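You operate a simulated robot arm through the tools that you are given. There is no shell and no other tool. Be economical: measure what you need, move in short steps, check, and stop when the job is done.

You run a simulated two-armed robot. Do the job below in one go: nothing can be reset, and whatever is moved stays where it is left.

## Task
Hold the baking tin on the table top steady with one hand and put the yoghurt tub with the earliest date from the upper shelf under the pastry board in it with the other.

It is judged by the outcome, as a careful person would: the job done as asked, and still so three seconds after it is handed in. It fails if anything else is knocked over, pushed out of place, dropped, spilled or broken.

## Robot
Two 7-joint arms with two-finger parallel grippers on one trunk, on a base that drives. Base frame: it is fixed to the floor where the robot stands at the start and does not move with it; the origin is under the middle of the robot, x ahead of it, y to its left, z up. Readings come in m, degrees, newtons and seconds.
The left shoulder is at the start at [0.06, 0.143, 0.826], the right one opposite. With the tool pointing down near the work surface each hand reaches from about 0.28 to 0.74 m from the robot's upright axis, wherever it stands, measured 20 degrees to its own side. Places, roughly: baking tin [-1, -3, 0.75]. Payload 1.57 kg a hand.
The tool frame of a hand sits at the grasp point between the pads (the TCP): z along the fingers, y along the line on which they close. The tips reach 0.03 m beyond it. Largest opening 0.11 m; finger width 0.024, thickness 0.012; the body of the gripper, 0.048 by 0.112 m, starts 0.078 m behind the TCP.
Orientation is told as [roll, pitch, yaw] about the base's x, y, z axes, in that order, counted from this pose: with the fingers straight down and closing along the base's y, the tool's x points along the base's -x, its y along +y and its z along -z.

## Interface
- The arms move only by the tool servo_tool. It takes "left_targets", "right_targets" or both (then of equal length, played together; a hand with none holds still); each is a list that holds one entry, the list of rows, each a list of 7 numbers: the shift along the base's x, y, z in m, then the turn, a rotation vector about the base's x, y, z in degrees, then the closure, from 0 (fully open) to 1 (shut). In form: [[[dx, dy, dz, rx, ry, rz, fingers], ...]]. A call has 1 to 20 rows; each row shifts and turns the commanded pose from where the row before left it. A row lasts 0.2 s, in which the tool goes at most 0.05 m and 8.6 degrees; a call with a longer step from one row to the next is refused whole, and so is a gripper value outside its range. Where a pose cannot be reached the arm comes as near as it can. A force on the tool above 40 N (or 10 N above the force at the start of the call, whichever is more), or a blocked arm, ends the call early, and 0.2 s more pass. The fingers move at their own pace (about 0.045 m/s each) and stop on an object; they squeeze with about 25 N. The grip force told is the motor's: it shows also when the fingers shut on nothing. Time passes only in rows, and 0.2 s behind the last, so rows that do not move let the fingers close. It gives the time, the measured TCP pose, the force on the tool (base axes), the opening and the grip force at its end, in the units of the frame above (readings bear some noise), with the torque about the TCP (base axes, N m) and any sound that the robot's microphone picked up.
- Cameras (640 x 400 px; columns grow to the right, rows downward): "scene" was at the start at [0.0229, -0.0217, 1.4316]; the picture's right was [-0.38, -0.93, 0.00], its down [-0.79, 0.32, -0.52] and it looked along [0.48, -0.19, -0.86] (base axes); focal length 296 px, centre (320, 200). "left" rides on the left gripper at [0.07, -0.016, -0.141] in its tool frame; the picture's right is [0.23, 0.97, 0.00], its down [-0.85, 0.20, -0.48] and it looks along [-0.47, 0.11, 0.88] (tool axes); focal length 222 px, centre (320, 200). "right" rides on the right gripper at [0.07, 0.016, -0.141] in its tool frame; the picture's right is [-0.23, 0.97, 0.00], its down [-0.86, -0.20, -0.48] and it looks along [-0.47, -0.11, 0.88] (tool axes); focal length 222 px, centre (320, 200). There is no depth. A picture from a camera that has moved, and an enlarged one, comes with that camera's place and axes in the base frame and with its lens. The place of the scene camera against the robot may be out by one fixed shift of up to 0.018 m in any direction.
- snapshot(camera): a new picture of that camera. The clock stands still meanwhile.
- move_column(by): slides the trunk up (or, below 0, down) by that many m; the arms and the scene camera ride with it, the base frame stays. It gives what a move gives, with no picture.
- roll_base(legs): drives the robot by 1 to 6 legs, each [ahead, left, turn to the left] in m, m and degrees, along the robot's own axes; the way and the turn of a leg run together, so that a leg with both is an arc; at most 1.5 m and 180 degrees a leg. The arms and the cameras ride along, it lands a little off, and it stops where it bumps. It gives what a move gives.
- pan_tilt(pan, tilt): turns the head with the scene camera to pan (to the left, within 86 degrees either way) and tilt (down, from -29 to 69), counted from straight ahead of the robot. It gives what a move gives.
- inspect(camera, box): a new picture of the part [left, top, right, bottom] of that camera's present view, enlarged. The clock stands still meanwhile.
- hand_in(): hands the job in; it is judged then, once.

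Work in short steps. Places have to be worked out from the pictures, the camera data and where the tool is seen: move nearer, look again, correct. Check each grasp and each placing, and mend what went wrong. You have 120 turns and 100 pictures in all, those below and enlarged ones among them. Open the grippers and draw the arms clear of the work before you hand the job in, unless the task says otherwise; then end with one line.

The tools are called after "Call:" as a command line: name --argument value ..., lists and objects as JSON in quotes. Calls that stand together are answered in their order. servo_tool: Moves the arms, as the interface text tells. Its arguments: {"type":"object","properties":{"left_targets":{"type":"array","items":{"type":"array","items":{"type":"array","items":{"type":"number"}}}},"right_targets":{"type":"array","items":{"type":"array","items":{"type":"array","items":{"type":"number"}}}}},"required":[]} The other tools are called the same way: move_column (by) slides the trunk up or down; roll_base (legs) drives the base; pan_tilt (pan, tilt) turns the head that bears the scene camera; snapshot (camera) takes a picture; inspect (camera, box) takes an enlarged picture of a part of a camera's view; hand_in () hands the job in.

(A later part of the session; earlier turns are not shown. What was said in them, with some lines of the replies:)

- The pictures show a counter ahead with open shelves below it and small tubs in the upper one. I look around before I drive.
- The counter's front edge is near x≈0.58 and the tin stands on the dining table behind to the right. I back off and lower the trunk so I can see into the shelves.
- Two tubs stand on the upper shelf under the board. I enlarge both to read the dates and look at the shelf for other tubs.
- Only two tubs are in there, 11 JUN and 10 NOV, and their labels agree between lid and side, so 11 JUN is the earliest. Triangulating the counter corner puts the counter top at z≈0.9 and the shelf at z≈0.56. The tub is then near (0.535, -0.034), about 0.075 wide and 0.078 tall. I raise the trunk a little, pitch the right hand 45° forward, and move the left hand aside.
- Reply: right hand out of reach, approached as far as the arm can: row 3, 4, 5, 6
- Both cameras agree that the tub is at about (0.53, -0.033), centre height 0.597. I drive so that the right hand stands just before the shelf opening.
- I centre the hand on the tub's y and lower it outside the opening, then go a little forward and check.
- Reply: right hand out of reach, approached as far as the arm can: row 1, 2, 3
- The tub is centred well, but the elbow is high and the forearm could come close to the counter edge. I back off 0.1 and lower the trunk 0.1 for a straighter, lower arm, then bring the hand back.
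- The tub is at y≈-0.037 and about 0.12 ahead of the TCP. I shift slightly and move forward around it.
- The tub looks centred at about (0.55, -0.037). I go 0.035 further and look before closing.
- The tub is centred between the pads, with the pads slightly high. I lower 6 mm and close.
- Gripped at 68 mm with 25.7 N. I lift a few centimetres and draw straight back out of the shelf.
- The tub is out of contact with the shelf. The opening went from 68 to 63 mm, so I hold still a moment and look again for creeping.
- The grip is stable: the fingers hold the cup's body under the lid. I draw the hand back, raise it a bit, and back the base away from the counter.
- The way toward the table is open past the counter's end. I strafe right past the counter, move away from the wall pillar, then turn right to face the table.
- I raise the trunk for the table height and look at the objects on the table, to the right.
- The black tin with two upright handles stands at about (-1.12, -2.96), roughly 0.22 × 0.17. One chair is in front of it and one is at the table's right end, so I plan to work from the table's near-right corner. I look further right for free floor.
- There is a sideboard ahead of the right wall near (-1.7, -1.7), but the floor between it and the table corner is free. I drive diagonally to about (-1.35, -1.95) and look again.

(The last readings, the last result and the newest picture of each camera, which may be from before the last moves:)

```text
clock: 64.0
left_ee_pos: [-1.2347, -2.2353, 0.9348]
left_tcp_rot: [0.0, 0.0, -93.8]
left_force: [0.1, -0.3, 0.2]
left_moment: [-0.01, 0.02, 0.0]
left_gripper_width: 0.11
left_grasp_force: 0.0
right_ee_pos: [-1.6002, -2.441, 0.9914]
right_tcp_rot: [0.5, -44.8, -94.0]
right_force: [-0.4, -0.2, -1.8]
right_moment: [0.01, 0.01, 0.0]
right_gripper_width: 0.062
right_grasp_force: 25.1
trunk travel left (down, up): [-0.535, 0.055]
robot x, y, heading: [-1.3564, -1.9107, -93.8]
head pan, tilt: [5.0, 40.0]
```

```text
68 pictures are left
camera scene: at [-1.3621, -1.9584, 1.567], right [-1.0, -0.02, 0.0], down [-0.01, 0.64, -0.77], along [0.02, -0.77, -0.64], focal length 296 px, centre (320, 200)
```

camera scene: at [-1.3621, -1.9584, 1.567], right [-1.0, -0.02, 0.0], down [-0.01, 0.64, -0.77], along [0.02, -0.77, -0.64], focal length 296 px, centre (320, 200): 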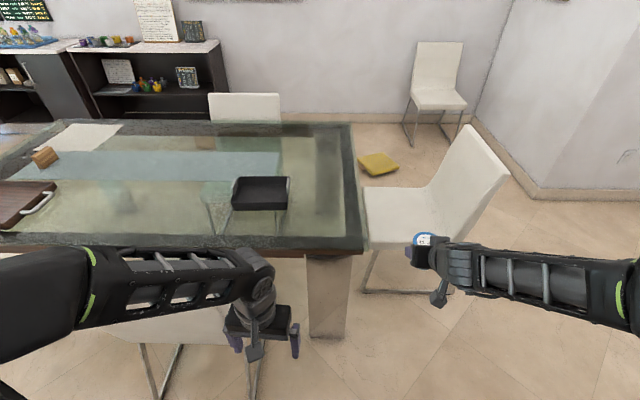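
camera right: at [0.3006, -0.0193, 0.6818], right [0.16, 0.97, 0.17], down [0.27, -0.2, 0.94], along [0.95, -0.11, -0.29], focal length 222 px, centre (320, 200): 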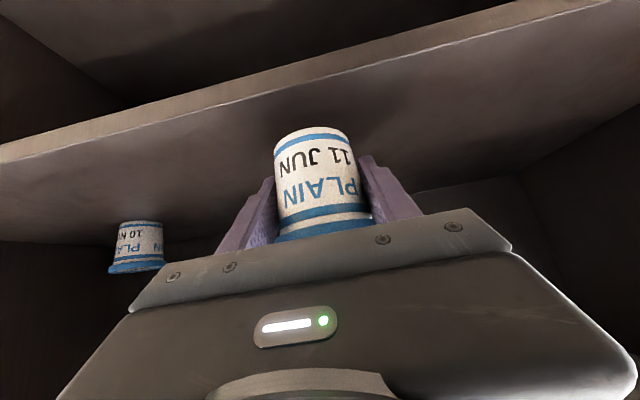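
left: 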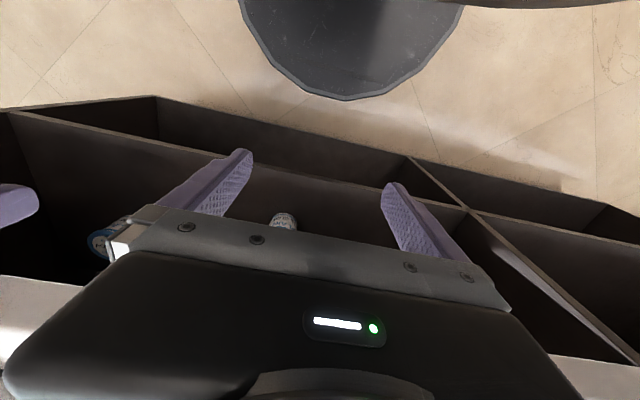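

Refined tin position: x from -1.205 to -0.98, y from -3.03 to -2.86. The near chair's side is at x≈-1.04 and the table leg at (-1.39, -2.71). I move to about (-1.42, -2.25) and turn left toward the tin.

Call:
roll_base --legs '[[0.34, -0.04, 0], [0, 0, 29]]'

Call:
pan_tilt --pan 0 --tilt 50

Call:
snapshot --camera "scene"

```text
clock: 67.6
left_ee_pos: [-1.1583, -2.4796, 0.9351]
left_tcp_rot: [0.0, 0.1, -65.8]
left_force: [0.8, -0.8, -0.4]
left_moment: [-0.05, -0.03, 0.0]
left_gripper_width: 0.11
left_grasp_force: 0.1
right_ee_pos: [-1.3857, -2.8319, 0.9905]
right_tcp_rot: [0.4, -44.8, -66.2]
right_force: [0.0, 0.7, -1.5]
right_moment: [0.0, -0.02, 0.01]
right_gripper_width: 0.062
right_grasp_force: 24.2
trunk travel left (down, up): [-0.535, 0.055]
robot x, y, heading: [-1.4228, -2.2484, -65.9]
head pan, tilt: [5.0, 40.0]
```

```text
clock: 68.3
left_ee_pos: [-1.1604, -2.4799, 0.9341]
left_tcp_rot: [0.0, 0.0, -66.0]
left_force: [0.0, -0.4, -0.5]
left_moment: [0.0, 0.03, -0.02]
left_gripper_width: 0.11
left_grasp_force: 0.1
right_ee_pos: [-1.3867, -2.8329, 0.9893]
right_tcp_rot: [0.5, -44.8, -66.2]
right_force: [0.2, -0.1, -1.7]
right_moment: [0.0, 0.0, -0.02]
right_gripper_width: 0.0619
right_grasp_force: 24.9
trunk travel left (down, up): [-0.535, 0.055]
robot x, y, heading: [-1.4203, -2.2469, -66.0]
head pan, tilt: [0.0, 50.0]
```

```text
67 pictures are left
camera scene: at [-1.41, -2.285, 1.5529], right [-0.91, -0.41, 0.0], down [-0.31, 0.7, -0.64], along [0.26, -0.59, -0.77], focal length 296 px, centre (320, 200)
```

scene: 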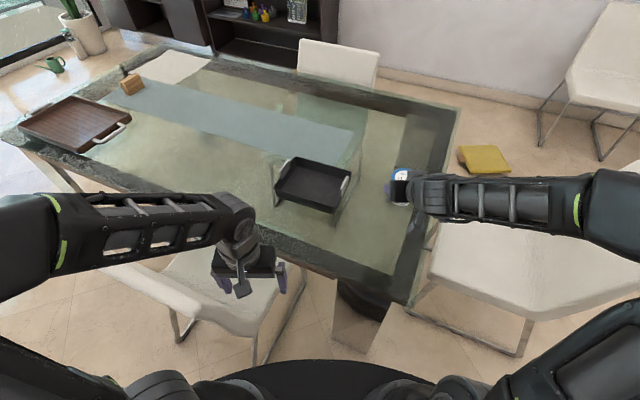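

I inspect the tin closely for walls, handles and orientation.

Call:
inspect --camera "scene" --box '[250, 135, 370, 225]'

Call:
roll_base --legs '[[0.055, -0.02, 0]]'

Call:
inspect --camera "scene" --box '[250, 135, 370, 225]'

```text
4.44 times, centred on (310, 180) of scene
camera zoom: at [-1.41, -2.285, 1.5529], right [-0.91, -0.41, 0.0], down [-0.31, 0.7, -0.64], along [0.26, -0.59, -0.77], focal length 1314 px, centre (364, 289)
```

zoom: 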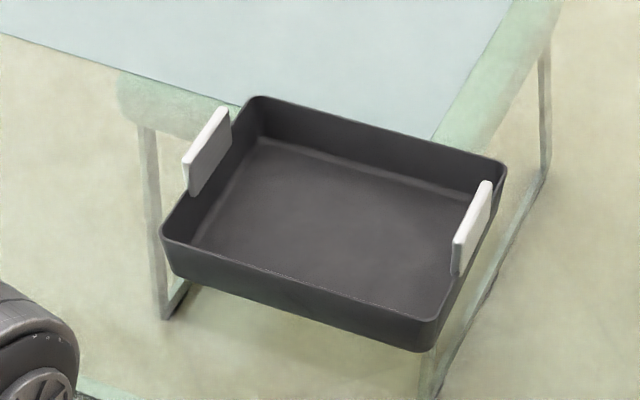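

```text
clock: 69.3
left_ee_pos: [-1.1557, -2.5394, 0.9355]
left_tcp_rot: [0.0, 0.1, -65.9]
left_force: [1.2, -0.2, -0.3]
left_moment: [0.04, 0.02, -0.03]
left_gripper_width: 0.11
left_grasp_force: 0.0
right_ee_pos: [-1.3828, -2.8921, 0.9886]
right_tcp_rot: [0.4, -44.9, -66.3]
right_force: [-0.3, -0.6, -2.5]
right_moment: [0.03, 0.01, 0.01]
right_gripper_width: 0.0622
right_grasp_force: 24.7
trunk travel left (down, up): [-0.535, 0.055]
robot x, y, heading: [-1.4124, -2.3028, -65.9]
head pan, tilt: [0.0, 50.0]
```

```text
4.44 times, centred on (310, 180) of scene
camera zoom: at [-1.4058, -2.345, 1.5527], right [-0.91, -0.41, 0.0], down [-0.31, 0.7, -0.64], along [0.26, -0.59, -0.77], focal length 1314 px, centre (364, 289)
```

zoom: 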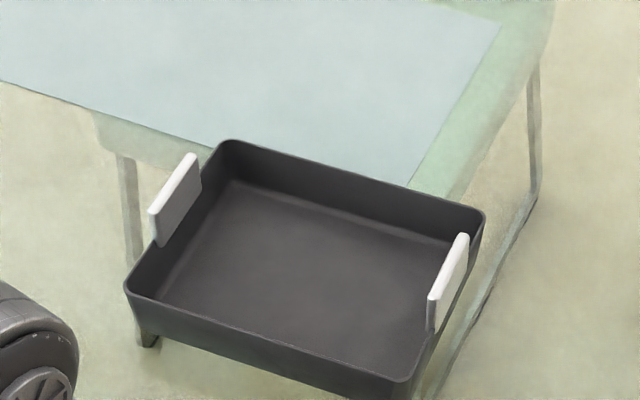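

The tin is axis-aligned: rim x from -1.21 to -0.99, y from -3.02 to -2.855, with upright handle plates on both short sides. I will hold the left handle with the left hand, closing along x. I raise the trunk, then bring the left hand above that handle with a slight lean.

Call:
move_column --by 0.05

Call:
servo_tool --left_targets '[[[0.012, -0.03, -0.002, 0, 0, -8, 0], [0.012, -0.03, -0.002, 0, 0, -8, 0], [0.012, -0.03, -0.002, 0, 0, -8, 0], [0.012, -0.03, -0.002, -8, 0, 0, 0], [0.012, -0.03, -0.002, -8, 0, 0, 0], [0.012, -0.03, -0.002, -8, 0, 0, 0], [0.012, -0.03, -0.002, 0, 0, 0, 0], [0.012, -0.03, -0.002, 0, 0, 0, 0], [0.012, -0.03, -0.002, 0, 0, 0, 0], [0.012, -0.03, -0.002, 0, 0, 0, 0], [0.012, -0.03, -0.002, 0, 0, 0, 0], [0.0, 0, 0, 0, 0, 0, 0]]]'

Call:
snapshot --camera "left"

Call:
snapshot --camera "scene"

```text
clock: 70.2
left_ee_pos: [-1.1546, -2.5379, 0.9847]
left_tcp_rot: [0.0, 0.0, -65.9]
left_force: [-0.4, 0.9, 0.1]
left_moment: [0.02, -0.01, 0.0]
left_gripper_width: 0.11
left_grasp_force: 0.0
right_ee_pos: [-1.3833, -2.8899, 1.0391]
right_tcp_rot: [0.5, -44.7, -66.2]
right_force: [0.0, 1.6, -1.9]
right_moment: [0.03, -0.03, -0.01]
right_gripper_width: 0.0622
right_grasp_force: 24.8
trunk travel left (down, up): [-0.585, 0.005]
robot x, y, heading: [-1.4148, -2.306, -66.0]
head pan, tilt: [0.0, 50.0]
```

```text
clock: 72.8
left_ee_pos: [-1.0209, -2.8704, 0.9643]
left_tcp_rot: [0.0, -24.0, -90.1]
left_force: [-0.2, 0.4, 0.6]
left_moment: [0.0, -0.02, -0.01]
left_gripper_width: 0.11
left_grasp_force: 0.0
right_ee_pos: [-1.383, -2.8893, 1.0413]
right_tcp_rot: [0.5, -44.9, -66.2]
right_force: [-0.5, 0.9, -1.3]
right_moment: [0.04, 0.05, 0.01]
right_gripper_width: 0.0621
right_grasp_force: 25.3
trunk travel left (down, up): [-0.585, 0.005]
robot x, y, heading: [-1.4151, -2.3066, -66.0]
head pan, tilt: [0.0, 50.0]
```

```text
64 pictures are left
camera left: at [-1.0373, -2.7481, 1.0652], right [0.97, 0.21, -0.09], down [0.2, -0.59, 0.79], along [0.11, -0.78, -0.61], focal length 222 px, centre (320, 200)
```

left: 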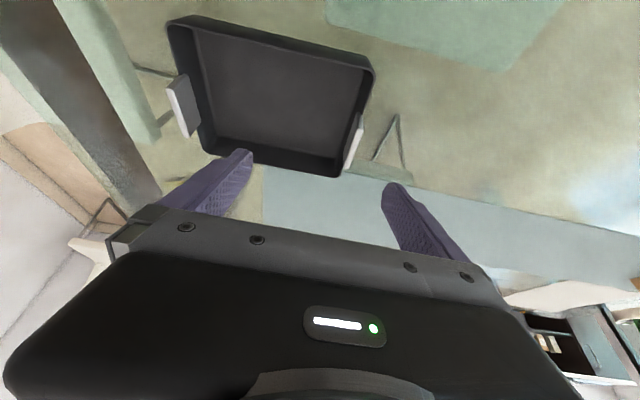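

```text
63 pictures are left
camera scene: at [-1.4062, -2.3424, 1.6029], right [-0.91, -0.41, 0.0], down [-0.31, 0.7, -0.64], along [0.26, -0.59, -0.77], focal length 296 px, centre (320, 200)
```

scene: 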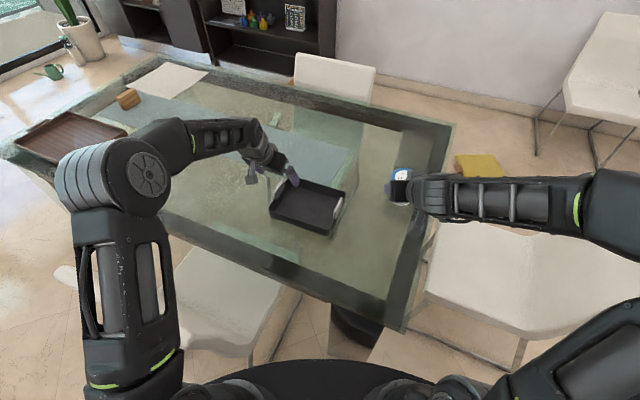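

The handle (right in this view) sits near (-0.976, -2.93). I enlarge it to judge its height and thickness.

Call:
inspect --camera "left" --box '[300, 90, 420, 190]'

Call:
inspect --camera "scene" --box '[240, 130, 360, 250]'

```text
4.00 times, centred on (360, 140) of left
camera zoom: at [-1.0373, -2.7481, 1.0652], right [0.97, 0.21, -0.09], down [0.2, -0.59, 0.79], along [0.11, -0.78, -0.61], focal length 888 px, centre (160, 440)
```

zoom: 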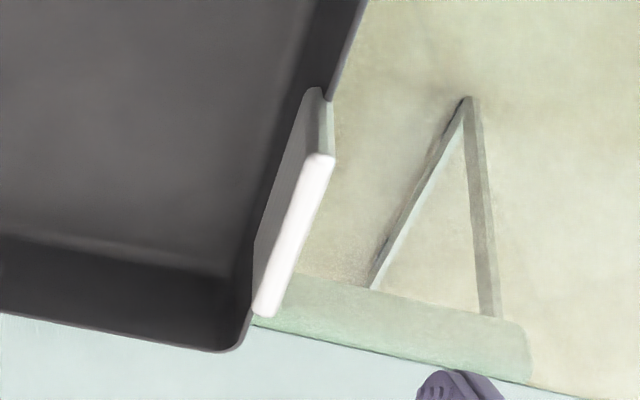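

```text
3.33 times, centred on (300, 190) of scene
camera zoom: at [-1.4062, -2.3424, 1.6029], right [-0.91, -0.41, 0.0], down [-0.31, 0.7, -0.64], along [0.26, -0.59, -0.77], focal length 986 px, centre (387, 233)
```

zoom: 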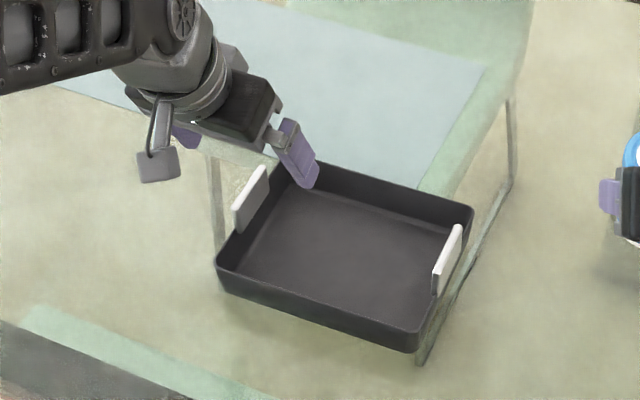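

The plate rises from the rim (z≈0.80) to z≈0.834 and is centred at (-0.977, -2.927). I move over it and partway down, then check.

Call:
servo_tool --left_targets '[[[0.015, -0.019, -0.01, 0, 0, 0, 0], [0.015, -0.019, -0.015, 0, 0, 0, 0], [0.014, -0.019, -0.025, 0, 0, 0, 0], [0, 0, -0.025, 0, 0, 0, 0], [0, 0, 0, 0, 0, 0, 0]]]'

Call:
snapshot --camera "left"

Call:
inspect --camera "scene" --box '[240, 130, 360, 250]'

```text
clock: 74.0
left_ee_pos: [-0.977, -2.923, 0.8873]
left_tcp_rot: [0.1, -24.0, -90.1]
left_force: [0.8, 0.2, 0.0]
left_moment: [-0.02, -0.04, 0.03]
left_gripper_width: 0.11
left_grasp_force: 0.0
right_ee_pos: [-1.3833, -2.8904, 1.0405]
right_tcp_rot: [0.5, -44.8, -66.2]
right_force: [-0.2, -0.5, -1.8]
right_moment: [0.02, -0.02, -0.01]
right_gripper_width: 0.062
right_grasp_force: 24.7
trunk travel left (down, up): [-0.585, 0.005]
robot x, y, heading: [-1.4161, -2.3025, -65.8]
head pan, tilt: [0.0, 50.0]
```

```text
60 pictures are left
camera left: at [-0.9935, -2.8024, 0.9874], right [0.97, 0.21, -0.09], down [0.2, -0.59, 0.79], along [0.11, -0.78, -0.61], focal length 222 px, centre (320, 200)
```

left: 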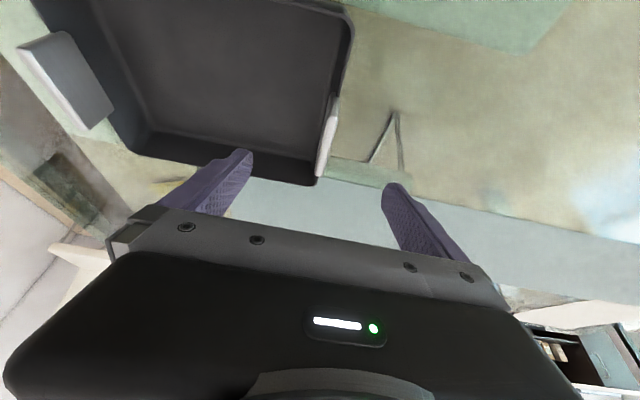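

```text
3.33 times, centred on (300, 190) of scene
camera zoom: at [-1.4058, -2.3431, 1.6028], right [-0.91, -0.41, 0.0], down [-0.31, 0.7, -0.64], along [0.26, -0.59, -0.77], focal length 986 px, centre (387, 233)
```

zoom: 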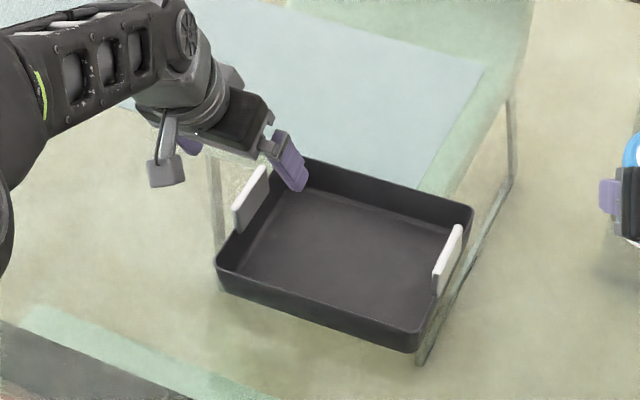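

I enlarge the plate in the left view to fix its height by comparing the two views.

Call:
inspect --camera "left" --box '[240, 50, 420, 220]'

```text
2.35 times, centred on (330, 135) of left
camera zoom: at [-0.9935, -2.8024, 0.9874], right [0.97, 0.21, -0.09], down [0.2, -0.59, 0.79], along [0.11, -0.78, -0.61], focal length 523 px, centre (296, 353)
```

zoom: 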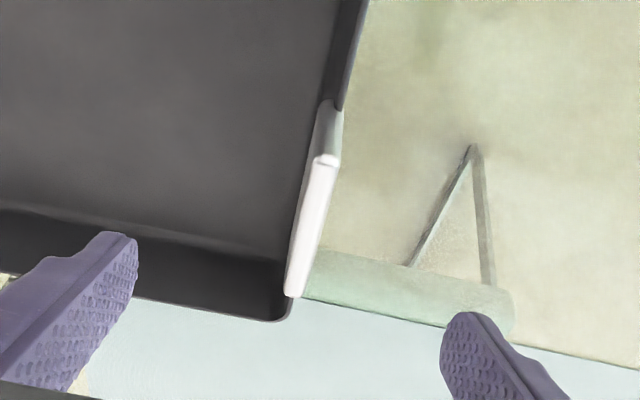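

The plate top is at z≈0.84, centred at (-0.977, -2.921), and the hand is already centred on it. I descend 0.06 and close gently.

Call:
servo_tool --left_targets '[[[0, 0, -0.02, 0, 0, 0, 0], [0, 0, -0.02, 0, 0, 0, 0], [0, 0, -0.02, 0, 0, 0, 0], [0, 0, 0, 0, 0, 0, 0.3], [0, 0, 0, 0, 0, 0, 0.5], [0, 0, 0, 0, 0, 0, 0.6], [0, 0, 0, 0, 0, 0, 0.6]]]'

Call:
snapshot --camera "left"

Call:
inspect --camera "scene" --box '[240, 130, 360, 250]'

```text
clock: 75.6
left_ee_pos: [-0.9781, -2.9254, 0.8261]
left_tcp_rot: [0.0, -24.0, -90.1]
left_force: [0.9, 0.9, -0.4]
left_moment: [0.0, 0.0, 0.0]
left_gripper_width: 0.0442
left_grasp_force: 0.1
right_ee_pos: [-1.3838, -2.8892, 1.0405]
right_tcp_rot: [0.5, -44.8, -66.3]
right_force: [0.2, 0.2, -1.7]
right_moment: [0.0, 0.03, -0.04]
right_gripper_width: 0.0621
right_grasp_force: 25.1
trunk travel left (down, up): [-0.585, 0.005]
robot x, y, heading: [-1.4162, -2.3054, -66.0]
head pan, tilt: [0.0, 50.0]
```

```text
57 pictures are left
camera left: at [-0.9942, -2.804, 0.9279], right [0.97, 0.21, -0.09], down [0.2, -0.59, 0.78], along [0.11, -0.78, -0.61], focal length 222 px, centre (320, 200)
```

left: 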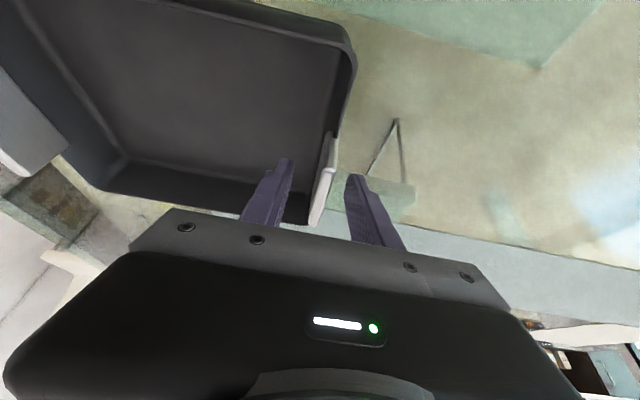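

```text
3.33 times, centred on (300, 190) of scene
camera zoom: at [-1.4059, -2.3431, 1.6028], right [-0.91, -0.41, 0.0], down [-0.31, 0.7, -0.64], along [0.26, -0.59, -0.77], focal length 986 px, centre (387, 233)
```

zoom: 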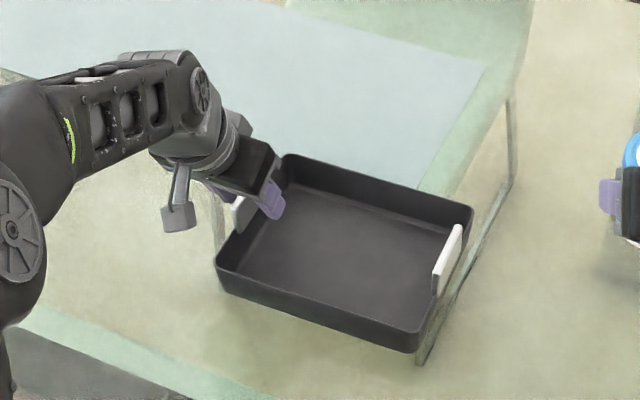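

The plate is between the fingers, roughly mid-way. I close fully onto it.

Call:
servo_tool --left_targets '[[[0, 0, 0, 0, 0, 0, 0.7], [0, 0, 0, 0, 0, 0, 0.8], [0, 0, 0, 0, 0, 0, 0.9], [0, 0, 0, 0, 0, 0, 1], [0, 0, 0, 0, 0, 0, 1]]]'

Call:
snapshot --camera "left"

Call:
inspect --camera "scene" --box '[240, 130, 360, 250]'

```text
clock: 76.8
left_ee_pos: [-0.9774, -2.9254, 0.8284]
left_tcp_rot: [0.0, -24.1, -90.2]
left_force: [0.1, 0.0, 0.1]
left_moment: [-0.02, 0.04, -0.15]
left_gripper_width: 0.0101
left_grasp_force: 24.6
right_ee_pos: [-1.383, -2.8905, 1.0405]
right_tcp_rot: [0.4, -44.9, -66.2]
right_force: [0.4, -0.2, -2.2]
right_moment: [-0.04, -0.01, 0.01]
right_gripper_width: 0.0623
right_grasp_force: 24.3
trunk travel left (down, up): [-0.585, 0.005]
robot x, y, heading: [-1.4128, -2.3027, -66.0]
head pan, tilt: [0.0, 50.0]
```

```text
55 pictures are left
camera left: at [-0.9942, -2.8039, 0.928], right [0.97, 0.21, -0.09], down [0.2, -0.59, 0.78], along [0.11, -0.78, -0.61], focal length 222 px, centre (320, 200)
```

left: 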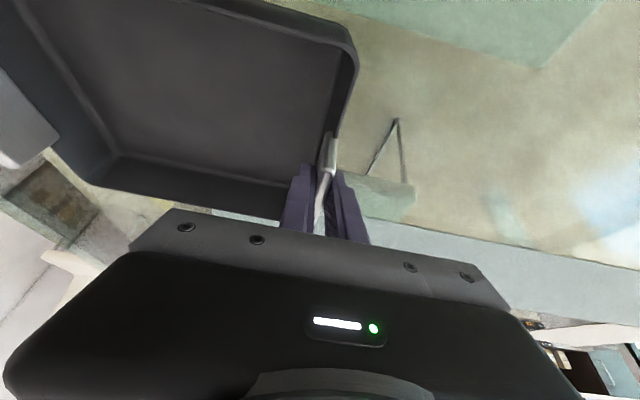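

```text
3.33 times, centred on (300, 190) of scene
camera zoom: at [-1.4059, -2.3429, 1.6028], right [-0.91, -0.41, 0.0], down [-0.31, 0.7, -0.64], along [0.26, -0.59, -0.77], focal length 986 px, centre (387, 233)
```

zoom: 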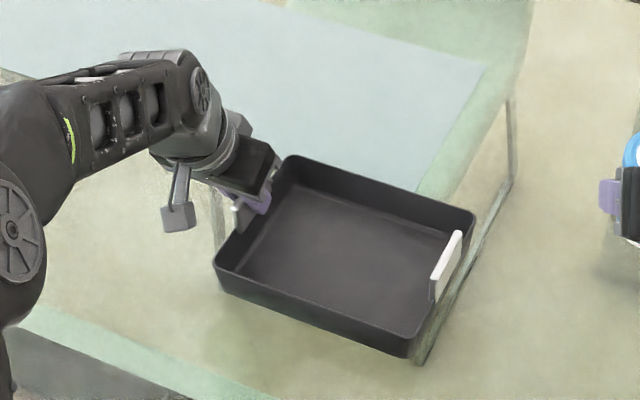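

The left hand holds the tin's handle firmly (10 mm plate, 25 N). I bring the tub over the tin, aiming for (-1.09, -2.945) with its bottom still well above the handles.

Call:
servo_tool --left_targets '[[[0, 0, 0, 0, 0, 0, 1], [0, 0, 0, 0, 0, 0, 1], [0, 0, 0, 0, 0, 0, 1], [0, 0, 0, 0, 0, 0, 1], [0, 0, 0, 0, 0, 0, 1], [0, 0, 0, 0, 0, 0, 1], [0, 0, 0, 0, 0, 0, 1], [0, 0, 0, 0, 0, 0, 1], [0, 0, 0, 0, 0, 0, 1]]]' --right_targets '[[[0.036, -0.007, -0.01, 0, 0, 0, 0.8], [0.036, -0.007, -0.01, 0, 0, 0, 0.8], [0.036, -0.007, -0.01, 0, 0, 0, 0.8], [0.036, -0.007, -0.01, 0, 0, 0, 0.8], [0.036, -0.007, -0.015, 0, 0, 0, 0.8], [0.036, -0.007, -0.015, 0, 0, 0, 0.8], [0.036, -0.007, -0.015, 0, 0, 0, 0.8], [0.036, -0.006, -0.015, 0, 0, 0, 0.8], [0, 0, 0, 0, 0, 0, 0.8]]]'

Call:
snapshot --camera "right"

Call:
snapshot --camera "scene"

```text
clock: 78.8
left_ee_pos: [-0.9771, -2.9255, 0.8271]
left_tcp_rot: [0.0, -24.0, -90.0]
left_force: [0.1, 0.5, 1.1]
left_moment: [0.3, -0.11, 0.1]
left_gripper_width: 0.0095
left_grasp_force: 25.2
right_ee_pos: [-1.0974, -2.9468, 0.9426]
right_tcp_rot: [0.5, -44.8, -66.3]
right_force: [-0.2, -0.6, -2.8]
right_moment: [0.04, 0.03, 0.01]
right_gripper_width: 0.062
right_grasp_force: 25.5
trunk travel left (down, up): [-0.585, 0.005]
robot x, y, heading: [-1.4163, -2.3042, -66.0]
head pan, tilt: [0.0, 50.0]
```

```text
53 pictures are left
camera right: at [-1.1441, -2.8028, 0.9953], right [0.95, 0.25, 0.17], down [-0.08, -0.33, 0.94], along [0.29, -0.91, -0.29], focal length 222 px, centre (320, 200)
```

right: 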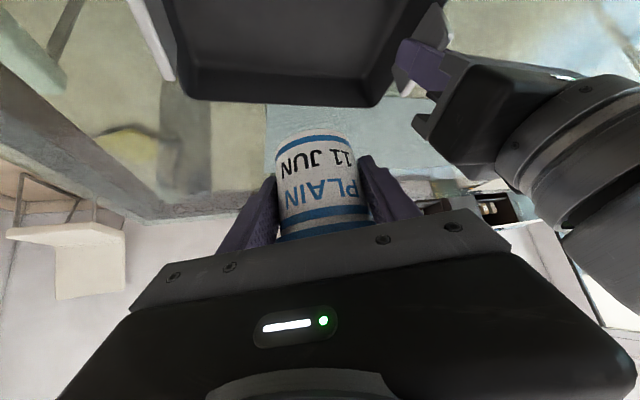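

```text
52 pictures are left
camera scene: at [-1.4059, -2.3429, 1.6028], right [-0.91, -0.41, 0.0], down [-0.31, 0.7, -0.64], along [0.26, -0.59, -0.77], focal length 296 px, centre (320, 200)
```

scene: 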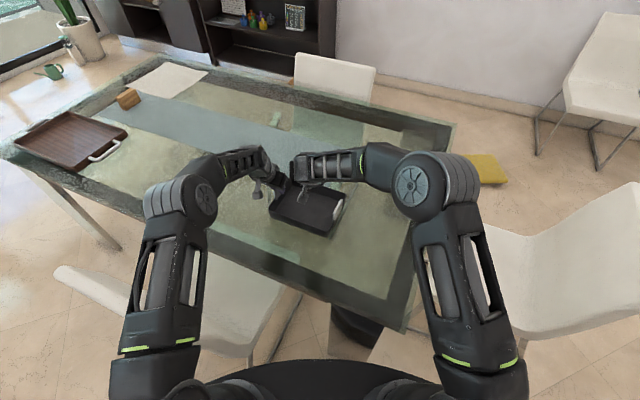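

The tub hangs over the tin at (-1.097, -2.947). I check the clearance between the hands in an enlarged view before lowering.

Call:
inspect --camera "scene" --box '[230, 130, 370, 250]'

Call:
snapshot --camera "left"

```text
3.33 times, centred on (300, 190) of scene
camera zoom: at [-1.4059, -2.3429, 1.6028], right [-0.91, -0.41, 0.0], down [-0.31, 0.7, -0.64], along [0.26, -0.59, -0.77], focal length 986 px, centre (387, 233)
```

zoom: 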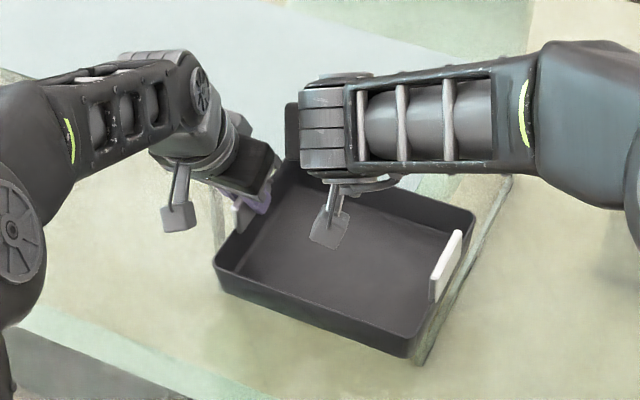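

```text
50 pictures are left
camera left: at [-0.994, -2.8039, 0.928], right [0.97, 0.21, -0.09], down [0.2, -0.59, 0.79], along [0.11, -0.78, -0.61], focal length 222 px, centre (320, 200)
```

left: 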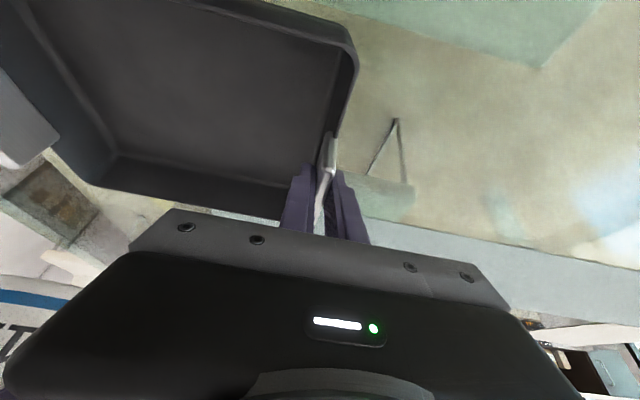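

Clearance looks fine. I lower 0.10 straight down and check again.

Call:
servo_tool --right_targets '[[[0.002, 0, -0.025, 0, 0, 0, 0.8], [0.001, 0.001, -0.025, 0, 0, 0, 0.8], [0, 0, -0.025, 0, 0, 0, 0.8], [0, 0, -0.025, 0, 0, 0, 0.8], [0, 0, 0, 0, 0, 0, 0.8]]]'

Call:
snapshot --camera "right"

Call:
inspect --camera "scene" --box '[230, 130, 370, 250]'

Call:
snapshot --camera "left"

```text
clock: 80.0
left_ee_pos: [-0.9777, -2.9258, 0.8269]
left_tcp_rot: [0.0, -24.0, -90.0]
left_force: [0.3, 0.2, 1.3]
left_moment: [0.08, 0.05, -0.01]
left_gripper_width: 0.0098
left_grasp_force: 24.7
right_ee_pos: [-1.0918, -2.9452, 0.8398]
right_tcp_rot: [0.4, -44.9, -66.1]
right_force: [0.7, 0.5, -1.9]
right_moment: [0.03, 0.0, -0.02]
right_gripper_width: 0.0619
right_grasp_force: 24.5
trunk travel left (down, up): [-0.585, 0.005]
robot x, y, heading: [-1.4142, -2.3057, -66.1]
head pan, tilt: [0.0, 50.0]
```

```text
49 pictures are left
camera right: at [-1.1392, -2.8012, 0.8927], right [0.95, 0.25, 0.17], down [-0.08, -0.33, 0.94], along [0.29, -0.91, -0.29], focal length 222 px, centre (320, 200)
```

right: 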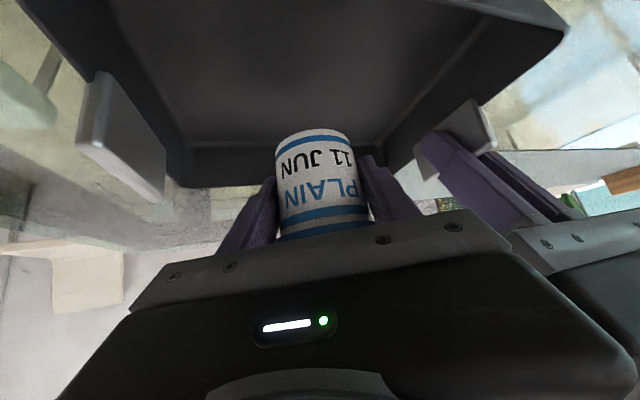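

```text
3.33 times, centred on (300, 190) of scene
camera zoom: at [-1.4057, -2.3429, 1.6028], right [-0.91, -0.41, 0.0], down [-0.31, 0.7, -0.64], along [0.26, -0.59, -0.77], focal length 986 px, centre (387, 233)
```

zoom: 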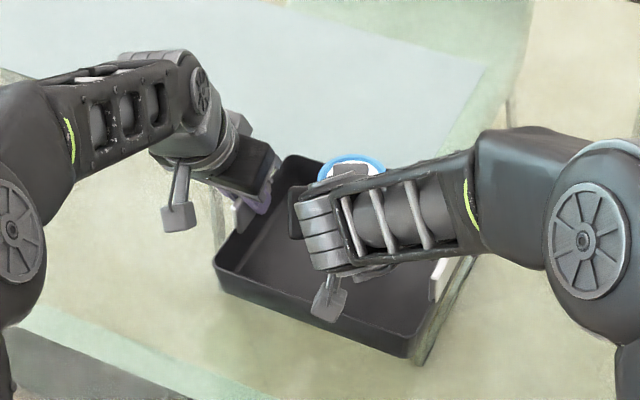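

```text
47 pictures are left
camera left: at [-0.994, -2.8039, 0.928], right [0.97, 0.21, -0.09], down [0.2, -0.59, 0.79], along [0.11, -0.78, -0.61], focal length 222 px, centre (320, 200)
```

left: 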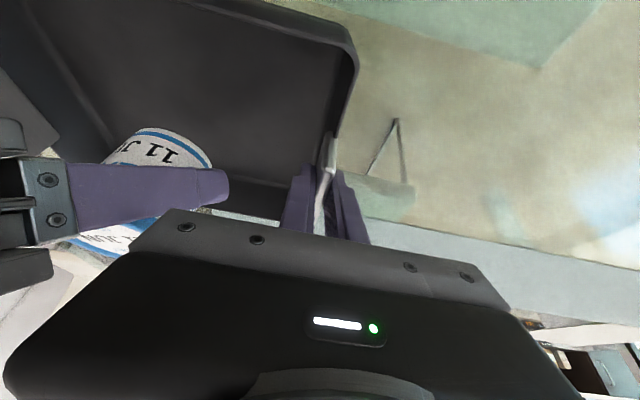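

All clear; the tub is inside the walls' outline. I lower in small steps, watching the force for contact near TCP z≈0.79.

Call:
servo_tool --right_targets '[[[0, 0, -0.012, 0, 0, 0, 0.8], [0, 0, -0.012, 0, 0, 0, 0.8], [0, 0, -0.008, 0, 0, 0, 0.8], [0, 0, 0, 0, 0, 0, 0.8]]]'

Call:
snapshot --camera "right"

Call:
snapshot --camera "left"

```text
clock: 81.0
left_ee_pos: [-0.9774, -2.9258, 0.8265]
left_tcp_rot: [0.0, -23.9, -90.0]
left_force: [1.1, 0.7, 1.4]
left_moment: [0.04, 0.02, -0.04]
left_gripper_width: 0.01
left_grasp_force: 25.4
right_ee_pos: [-1.0919, -2.9449, 0.8099]
right_tcp_rot: [0.3, -44.9, -66.2]
right_force: [0.1, -0.4, -1.9]
right_moment: [0.02, -0.01, -0.03]
right_gripper_width: 0.0622
right_grasp_force: 25.1
trunk travel left (down, up): [-0.585, 0.005]
robot x, y, heading: [-1.4143, -2.3042, -65.7]
head pan, tilt: [0.0, 50.0]
```

```text
46 pictures are left
camera right: at [-1.1377, -2.801, 0.8613], right [0.95, 0.25, 0.17], down [-0.08, -0.33, 0.94], along [0.29, -0.91, -0.29], focal length 222 px, centre (320, 200)
```

right: 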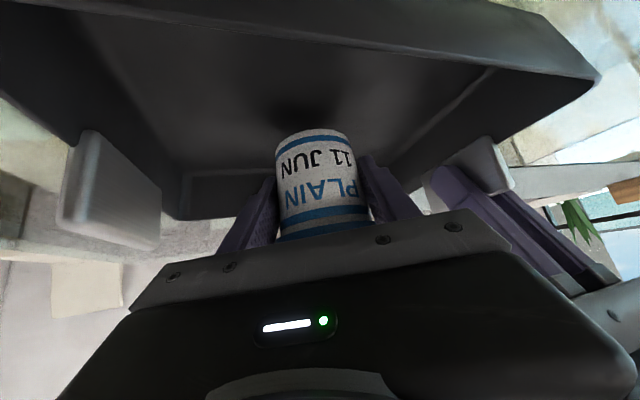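

```text
45 pictures are left
camera left: at [-0.994, -2.8039, 0.928], right [0.97, 0.21, -0.09], down [0.2, -0.59, 0.79], along [0.11, -0.78, -0.61], focal length 222 px, centre (320, 200)
```

left: 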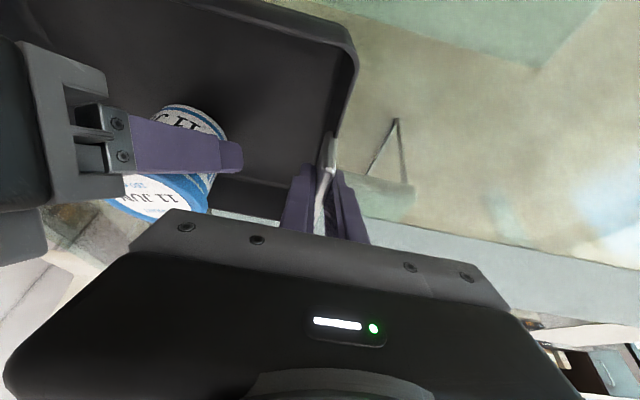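

Still free, with a little gap left. I continue with millimetre steps.

Call:
servo_tool --right_targets '[[[0, 0, -0.004, 0, 0, 0, 0.8], [0, 0, -0.004, 0, 0, 0, 0.8], [0, 0, -0.003, 0, 0, 0, 0.8], [0, 0, 0, 0, 0, 0, 0.8]]]'

Call:
inspect --camera "right" --box '[220, 80, 440, 250]'

```text
clock: 82.0
left_ee_pos: [-0.978, -2.9247, 0.8257]
left_tcp_rot: [0.0, -24.0, -90.0]
left_force: [1.1, 0.3, 1.2]
left_moment: [0.0, 0.01, -0.01]
left_gripper_width: 0.0098
left_grasp_force: 25.1
right_ee_pos: [-1.0913, -2.9429, 0.7979]
right_tcp_rot: [0.4, -44.8, -66.2]
right_force: [-0.1, 0.1, -2.7]
right_moment: [0.01, 0.01, -0.03]
right_gripper_width: 0.0621
right_grasp_force: 25.1
trunk travel left (down, up): [-0.585, 0.005]
robot x, y, heading: [-1.4151, -2.3057, -65.9]
head pan, tilt: [0.0, 50.0]
```

```text
2.35 times, centred on (330, 165) of right
camera zoom: at [-1.1379, -2.8002, 0.8494], right [0.95, 0.25, 0.17], down [-0.08, -0.33, 0.94], along [0.29, -0.91, -0.29], focal length 523 px, centre (296, 282)
```

zoom: 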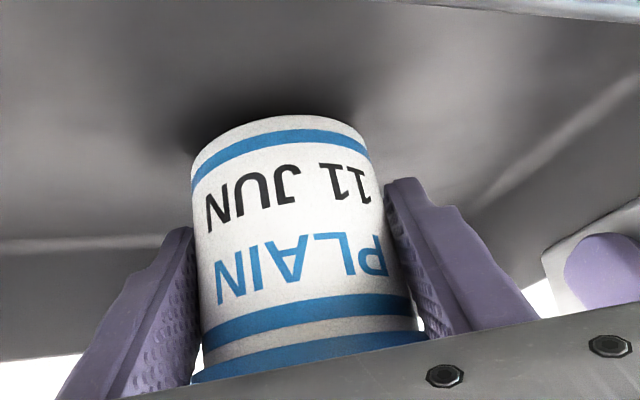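

Close to touching, as the contact shadow shows. I go down another 6 mm in 2 mm rows.

Call:
servo_tool --right_targets '[[[0, 0, -0.002, 0, 0, 0, 0.8], [0, 0, -0.002, 0, 0, 0, 0.8], [0, 0, -0.002, 0, 0, 0, 0.8], [0, 0, 0, 0, 0, 0, 0.8]]]'

Call:
inspect --camera "right" --box '[220, 80, 440, 250]'

```text
clock: 83.0
left_ee_pos: [-0.9773, -2.9245, 0.8275]
left_tcp_rot: [0.0, -24.0, -90.0]
left_force: [-0.4, 0.4, 2.4]
left_moment: [0.02, 0.01, -0.02]
left_gripper_width: 0.0097
left_grasp_force: 24.7
right_ee_pos: [-1.0914, -2.9444, 0.7919]
right_tcp_rot: [0.4, -44.9, -66.2]
right_force: [-0.9, 0.7, -1.3]
right_moment: [0.05, 0.03, -0.01]
right_gripper_width: 0.0621
right_grasp_force: 24.9
trunk travel left (down, up): [-0.585, 0.005]
robot x, y, heading: [-1.4163, -2.3029, -66.0]
head pan, tilt: [0.0, 50.0]
```

```text
2.35 times, centred on (330, 165) of right
camera zoom: at [-1.1372, -2.8007, 0.8439], right [0.95, 0.25, 0.17], down [-0.08, -0.33, 0.94], along [0.29, -0.91, -0.29], focal length 523 px, centre (296, 282)
```

zoom: 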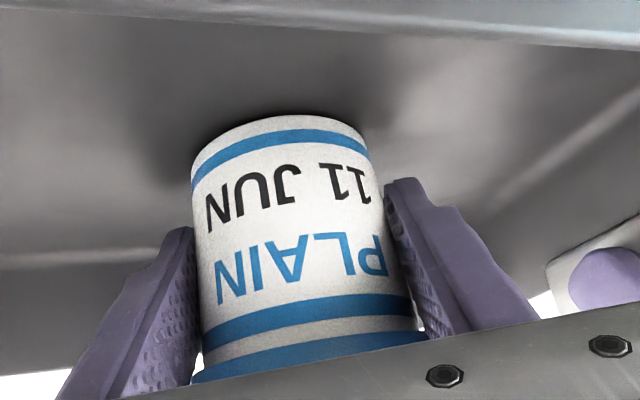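

Almost touching now. Another 4 mm.

Call:
servo_tool --right_targets '[[[0, 0, -0.0015, 0, 0, 0, 0.8], [0, 0, -0.0015, 0, 0, 0, 0.8], [0, 0, -0.001, 0, 0, 0, 0.8], [0, 0, 0, 0, 0, 0, 0.8]]]'

Call:
inspect --camera "right" --box '[220, 80, 440, 250]'

```text
clock: 84.0
left_ee_pos: [-0.9776, -2.9247, 0.8272]
left_tcp_rot: [0.0, -24.1, -90.0]
left_force: [1.8, -2.4, -1.9]
left_moment: [-0.53, -0.16, 0.28]
left_gripper_width: 0.0098
left_grasp_force: 25.5
right_ee_pos: [-1.0903, -2.9449, 0.7891]
right_tcp_rot: [0.6, -45.1, -66.2]
right_force: [-1.0, 0.8, 13.3]
right_moment: [-0.11, -0.01, -0.02]
right_gripper_width: 0.0622
right_grasp_force: 24.8
trunk travel left (down, up): [-0.585, 0.005]
robot x, y, heading: [-1.4185, -2.3024, -66.3]
head pan, tilt: [0.0, 50.0]
```

```text
2.35 times, centred on (330, 165) of right
camera zoom: at [-1.1367, -2.8012, 0.841], right [0.95, 0.25, 0.17], down [-0.08, -0.33, 0.94], along [0.29, -0.91, -0.29], focal length 523 px, centre (296, 282)
```

zoom: 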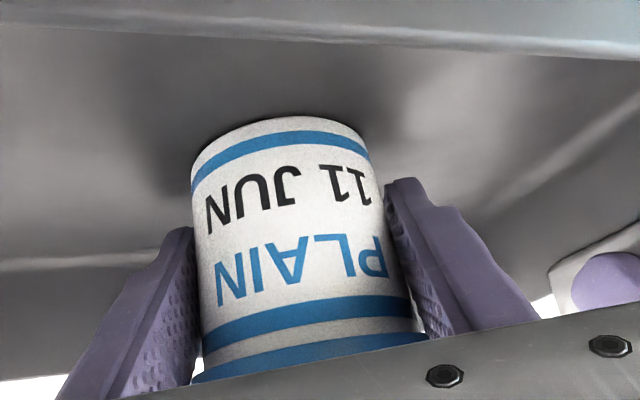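

Contact: 13 N upward, so the tub stands on the tin's floor. I ease off 1 mm and open to about 0.09 m while the left hand keeps holding the tin.

Call:
servo_tool --right_targets '[[[0, 0, 0.001, 0, 0, 0, 0.8], [0, 0, 0, 0, 0, 0, 0.4], [0, 0, 0, 0, 0, 0, 0.3], [0, 0, 0, 0, 0, 0, 0.2], [0, 0, 0, 0, 0, 0, 0.18], [0, 0, 0, 0, 0, 0, 0.18]]]'

Call:
snapshot --camera "right"

Call:
snapshot --camera "left"

```text
clock: 85.4
left_ee_pos: [-0.9771, -2.9263, 0.8269]
left_tcp_rot: [0.0, -23.9, -89.9]
left_force: [0.7, 0.3, 0.8]
left_moment: [0.22, -0.02, 0.02]
left_gripper_width: 0.0098
left_grasp_force: 25.0
right_ee_pos: [-1.0905, -2.9431, 0.79]
right_tcp_rot: [0.4, -44.9, -66.1]
right_force: [-0.4, -0.1, 0.5]
right_moment: [0.02, 0.02, -0.03]
right_gripper_width: 0.0903
right_grasp_force: 0.0
trunk travel left (down, up): [-0.585, 0.005]
robot x, y, heading: [-1.4122, -2.3031, -66.0]
head pan, tilt: [0.0, 50.0]
```

```text
41 pictures are left
camera right: at [-1.1373, -2.8013, 0.841], right [0.95, 0.25, 0.17], down [-0.08, -0.33, 0.94], along [0.29, -0.91, -0.29], focal length 222 px, centre (320, 200)
```

right: 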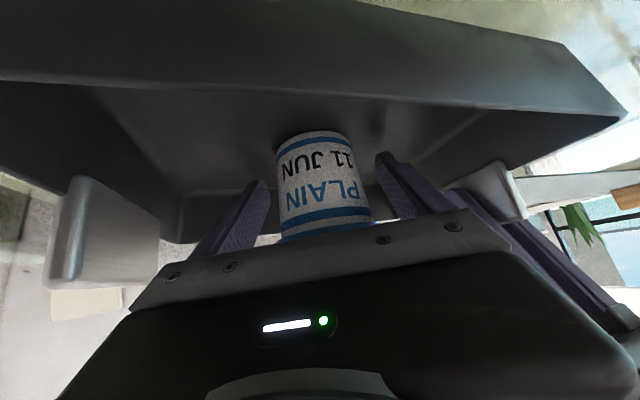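

```text
40 pictures are left
camera left: at [-0.9941, -2.8039, 0.928], right [0.97, 0.21, -0.09], down [0.2, -0.59, 0.78], along [0.11, -0.78, -0.61], focal length 222 px, centre (320, 200)
```

left: 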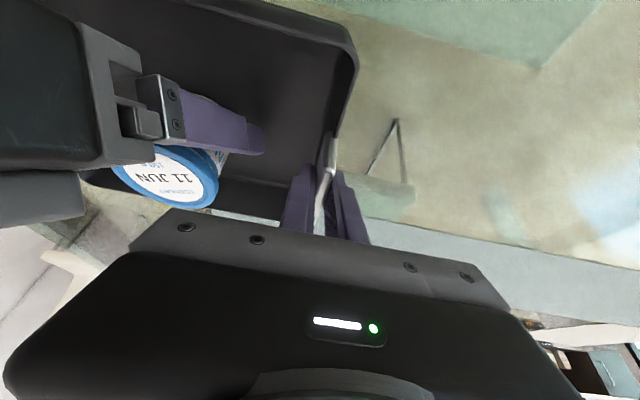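

The tub stands free between the open fingers. I withdraw the right hand along its finger axis, up and back.

Call:
servo_tool --right_targets '[[[-0.005, 0.012, 0.0141, 0, 0, 0, 0.18], [-0.0086, 0.0194, 0.0212, 0, 0, 0, 0.18], [-0.0086, 0.0194, 0.0212, 0, 0, 0, 0.18], [-0.0086, 0.0194, 0.0212, 0, 0, 0, 0.18], [-0.01, 0.01, 0.03, 0, 0, 0, 0.18], [-0.02, 0.01, 0.03, 0, 0, 0, 0.18], [-0.03, 0.01, 0.02, 0, 0, 0, 0.18], [-0.03, 0.0, 0.01, 0, 0, 0, 0.18], [-0.03, 0.0, 0, 0, 0, 0, 0.18], [-0.03, 0.0, 0, 0, 0, 0, 0.18], [0, 0, 0, 0, 0, 0, 0.18]]]'

Call:
inspect --camera "scene" --box '[230, 120, 390, 250]'

```text
clock: 87.8
left_ee_pos: [-0.9787, -2.9257, 0.8263]
left_tcp_rot: [0.0, -24.0, -89.9]
left_force: [0.7, 0.4, 0.2]
left_moment: [-0.28, 0.09, -0.05]
left_gripper_width: 0.01
left_grasp_force: 25.0
right_ee_pos: [-1.2746, -2.8467, 0.9557]
right_tcp_rot: [0.4, -44.9, -66.2]
right_force: [0.0, -0.4, 0.2]
right_moment: [0.03, -0.02, -0.02]
right_gripper_width: 0.0903
right_grasp_force: 0.1
trunk travel left (down, up): [-0.585, 0.005]
robot x, y, heading: [-1.4145, -2.2987, -66.0]
head pan, tilt: [0.0, 50.0]
```

```text
3.08 times, centred on (310, 185) of scene
camera zoom: at [-1.4058, -2.3427, 1.6028], right [-0.91, -0.41, 0.0], down [-0.31, 0.7, -0.64], along [0.26, -0.59, -0.77], focal length 910 px, centre (351, 246)
```

zoom: 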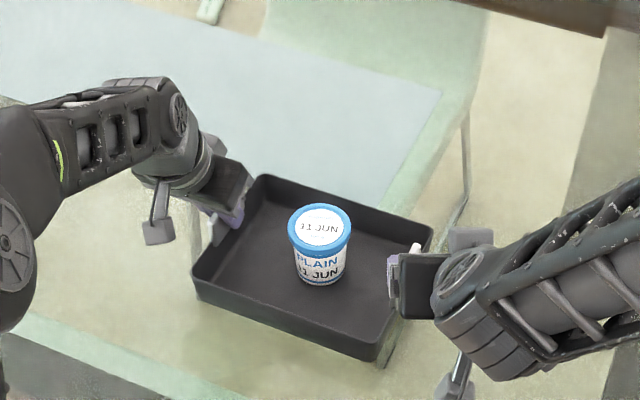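

The 11 JUN tub stands upright in the tin. I open the left hand only to about 0.05 m, so it stays clear of the tub, and lift it off the handle along its axis.

Call:
servo_tool --left_targets '[[[0, 0, 0, 0, 0, 0, 0.85], [0, 0, 0, 0, 0, 0, 0.7], [0, 0, 0, 0, 0, 0, 0.55], [0, 0, 0, 0, 0, 0, 0.55], [0, 0, 0, 0, 0, 0, 0.55]]]'

Call:
snapshot --camera "left"

```text
clock: 89.0
left_ee_pos: [-0.9784, -2.9243, 0.8273]
left_tcp_rot: [0.0, -24.0, -90.1]
left_force: [0.3, 0.7, 0.6]
left_moment: [-0.01, 0.02, -0.01]
left_gripper_width: 0.0497
left_grasp_force: 0.1
right_ee_pos: [-1.2746, -2.847, 0.957]
right_tcp_rot: [0.5, -44.8, -66.2]
right_force: [-0.8, -0.1, -0.6]
right_moment: [0.01, 0.01, 0.01]
right_gripper_width: 0.0902
right_grasp_force: 0.0
trunk travel left (down, up): [-0.585, 0.005]
robot x, y, heading: [-1.4144, -2.3032, -66.2]
head pan, tilt: [0.0, 50.0]
```

```text
38 pictures are left
camera left: at [-0.9941, -2.8038, 0.928], right [0.97, 0.21, -0.09], down [0.2, -0.59, 0.78], along [0.11, -0.78, -0.61], focal length 222 px, centre (320, 200)
```

left: 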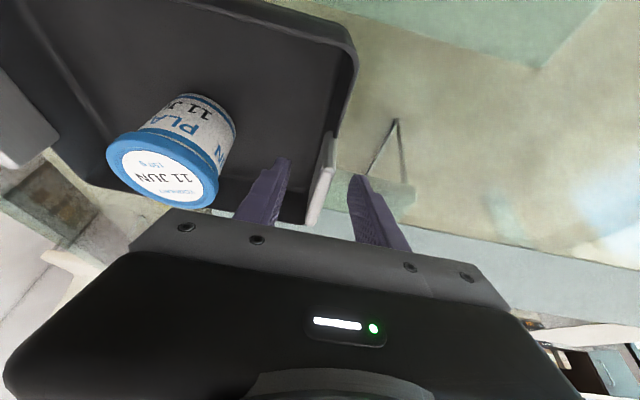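

Both sides are clear of the plate. I lift the left hand up its axis and draw both hands back toward the robot, opening them at the end.

Call:
servo_tool --left_targets '[[[0, 0.006, 0.014, 0, 0, 0, 0.55], [0, 0.009, 0.02, 0, 0, 0, 0.55], [0, 0.012, 0.028, 0, 0, 0, 0.55], [0, 0.012, 0.028, 0, 0, 0, 0.55], [0, 0.012, 0.028, 0, 0, 0, 0.55], [0, 0.035, 0.01, 0, 0, 0, 0.55], [0, 0.04, 0, 0, 0, 0, 0.3], [-0.01, 0.04, 0, 0, 0, 0, 0], [-0.01, 0.04, 0, 0, 0, 0, 0], [-0.01, 0.04, 0, 0, 0, 0, 0], [0, 0, 0, 0, 0, 0, 0]]]' --right_targets '[[[0, 0, 0, 0, 0, 0, 0.18], [0, 0, 0, 0, 0, 0, 0.18], [0, 0, 0, 0, 0, 0, 0.18], [-0.01, 0, 0.015, 0, 0, 0, 0.18], [-0.02, 0.005, 0.015, 0, 0, 0, 0], [-0.02, 0.01, 0.01, 0, 0, 0, 0], [-0.02, 0.01, 0.0, 0, 0, 0, 0], [-0.02, 0.01, 0.0, 0, 0, 0, 0], [0, 0, 0, 0, 0, 0, 0], [0, 0, 0, 0, 0, 0, 0], [0, 0, 0, 0, 0, 0, 0]]]'

Call:
snapshot --camera "scene"

Call:
inspect --camera "scene" --box '[230, 120, 390, 250]'

```text
clock: 91.4
left_ee_pos: [-1.0072, -2.6805, 0.9542]
left_tcp_rot: [0.0, -24.0, -90.1]
left_force: [0.7, 0.2, 0.5]
left_moment: [0.01, 0.0, -0.01]
left_gripper_width: 0.1101
left_grasp_force: 0.1
right_ee_pos: [-1.3636, -2.8111, 0.9961]
right_tcp_rot: [0.5, -44.8, -66.2]
right_force: [0.5, -0.4, 1.0]
right_moment: [0.04, -0.02, -0.03]
right_gripper_width: 0.11
right_grasp_force: 0.1
trunk travel left (down, up): [-0.585, 0.005]
robot x, y, heading: [-1.4104, -2.3052, -65.9]
head pan, tilt: [0.0, 50.0]
```

```text
37 pictures are left
camera scene: at [-1.4055, -2.3436, 1.6028], right [-0.91, -0.41, 0.0], down [-0.31, 0.7, -0.64], along [0.26, -0.59, -0.77], focal length 296 px, centre (320, 200)
```

scene: 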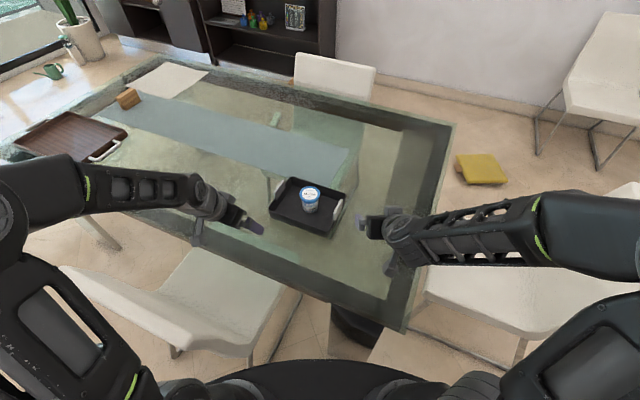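

```text
3.08 times, centred on (310, 185) of scene
camera zoom: at [-1.4055, -2.3436, 1.6028], right [-0.91, -0.41, 0.0], down [-0.31, 0.7, -0.64], along [0.26, -0.59, -0.77], focal length 910 px, centre (351, 246)
```

zoom: 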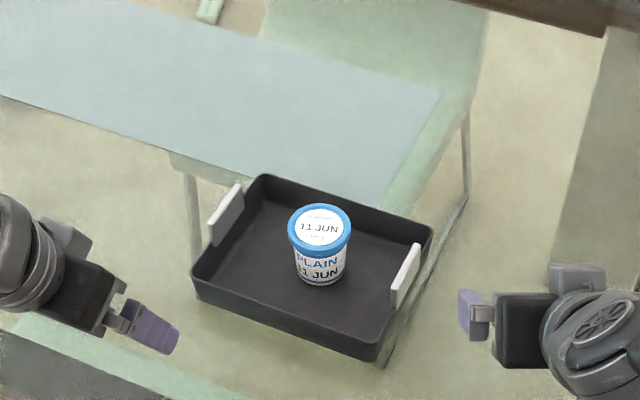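

The tub stands upright in the tin, the tin is in place, and both open hands are clear of everything. I hand the job in.

Call:
hand_in

```text
The job is handed in.
```

The 11 JUN yoghurt tub, the earlier of the two on the shelf, is standing upright in the baking tin; the left hand held the tin by its handle while the right hand set the tub in, nothing else appeared disturbed, and the job is handed in.
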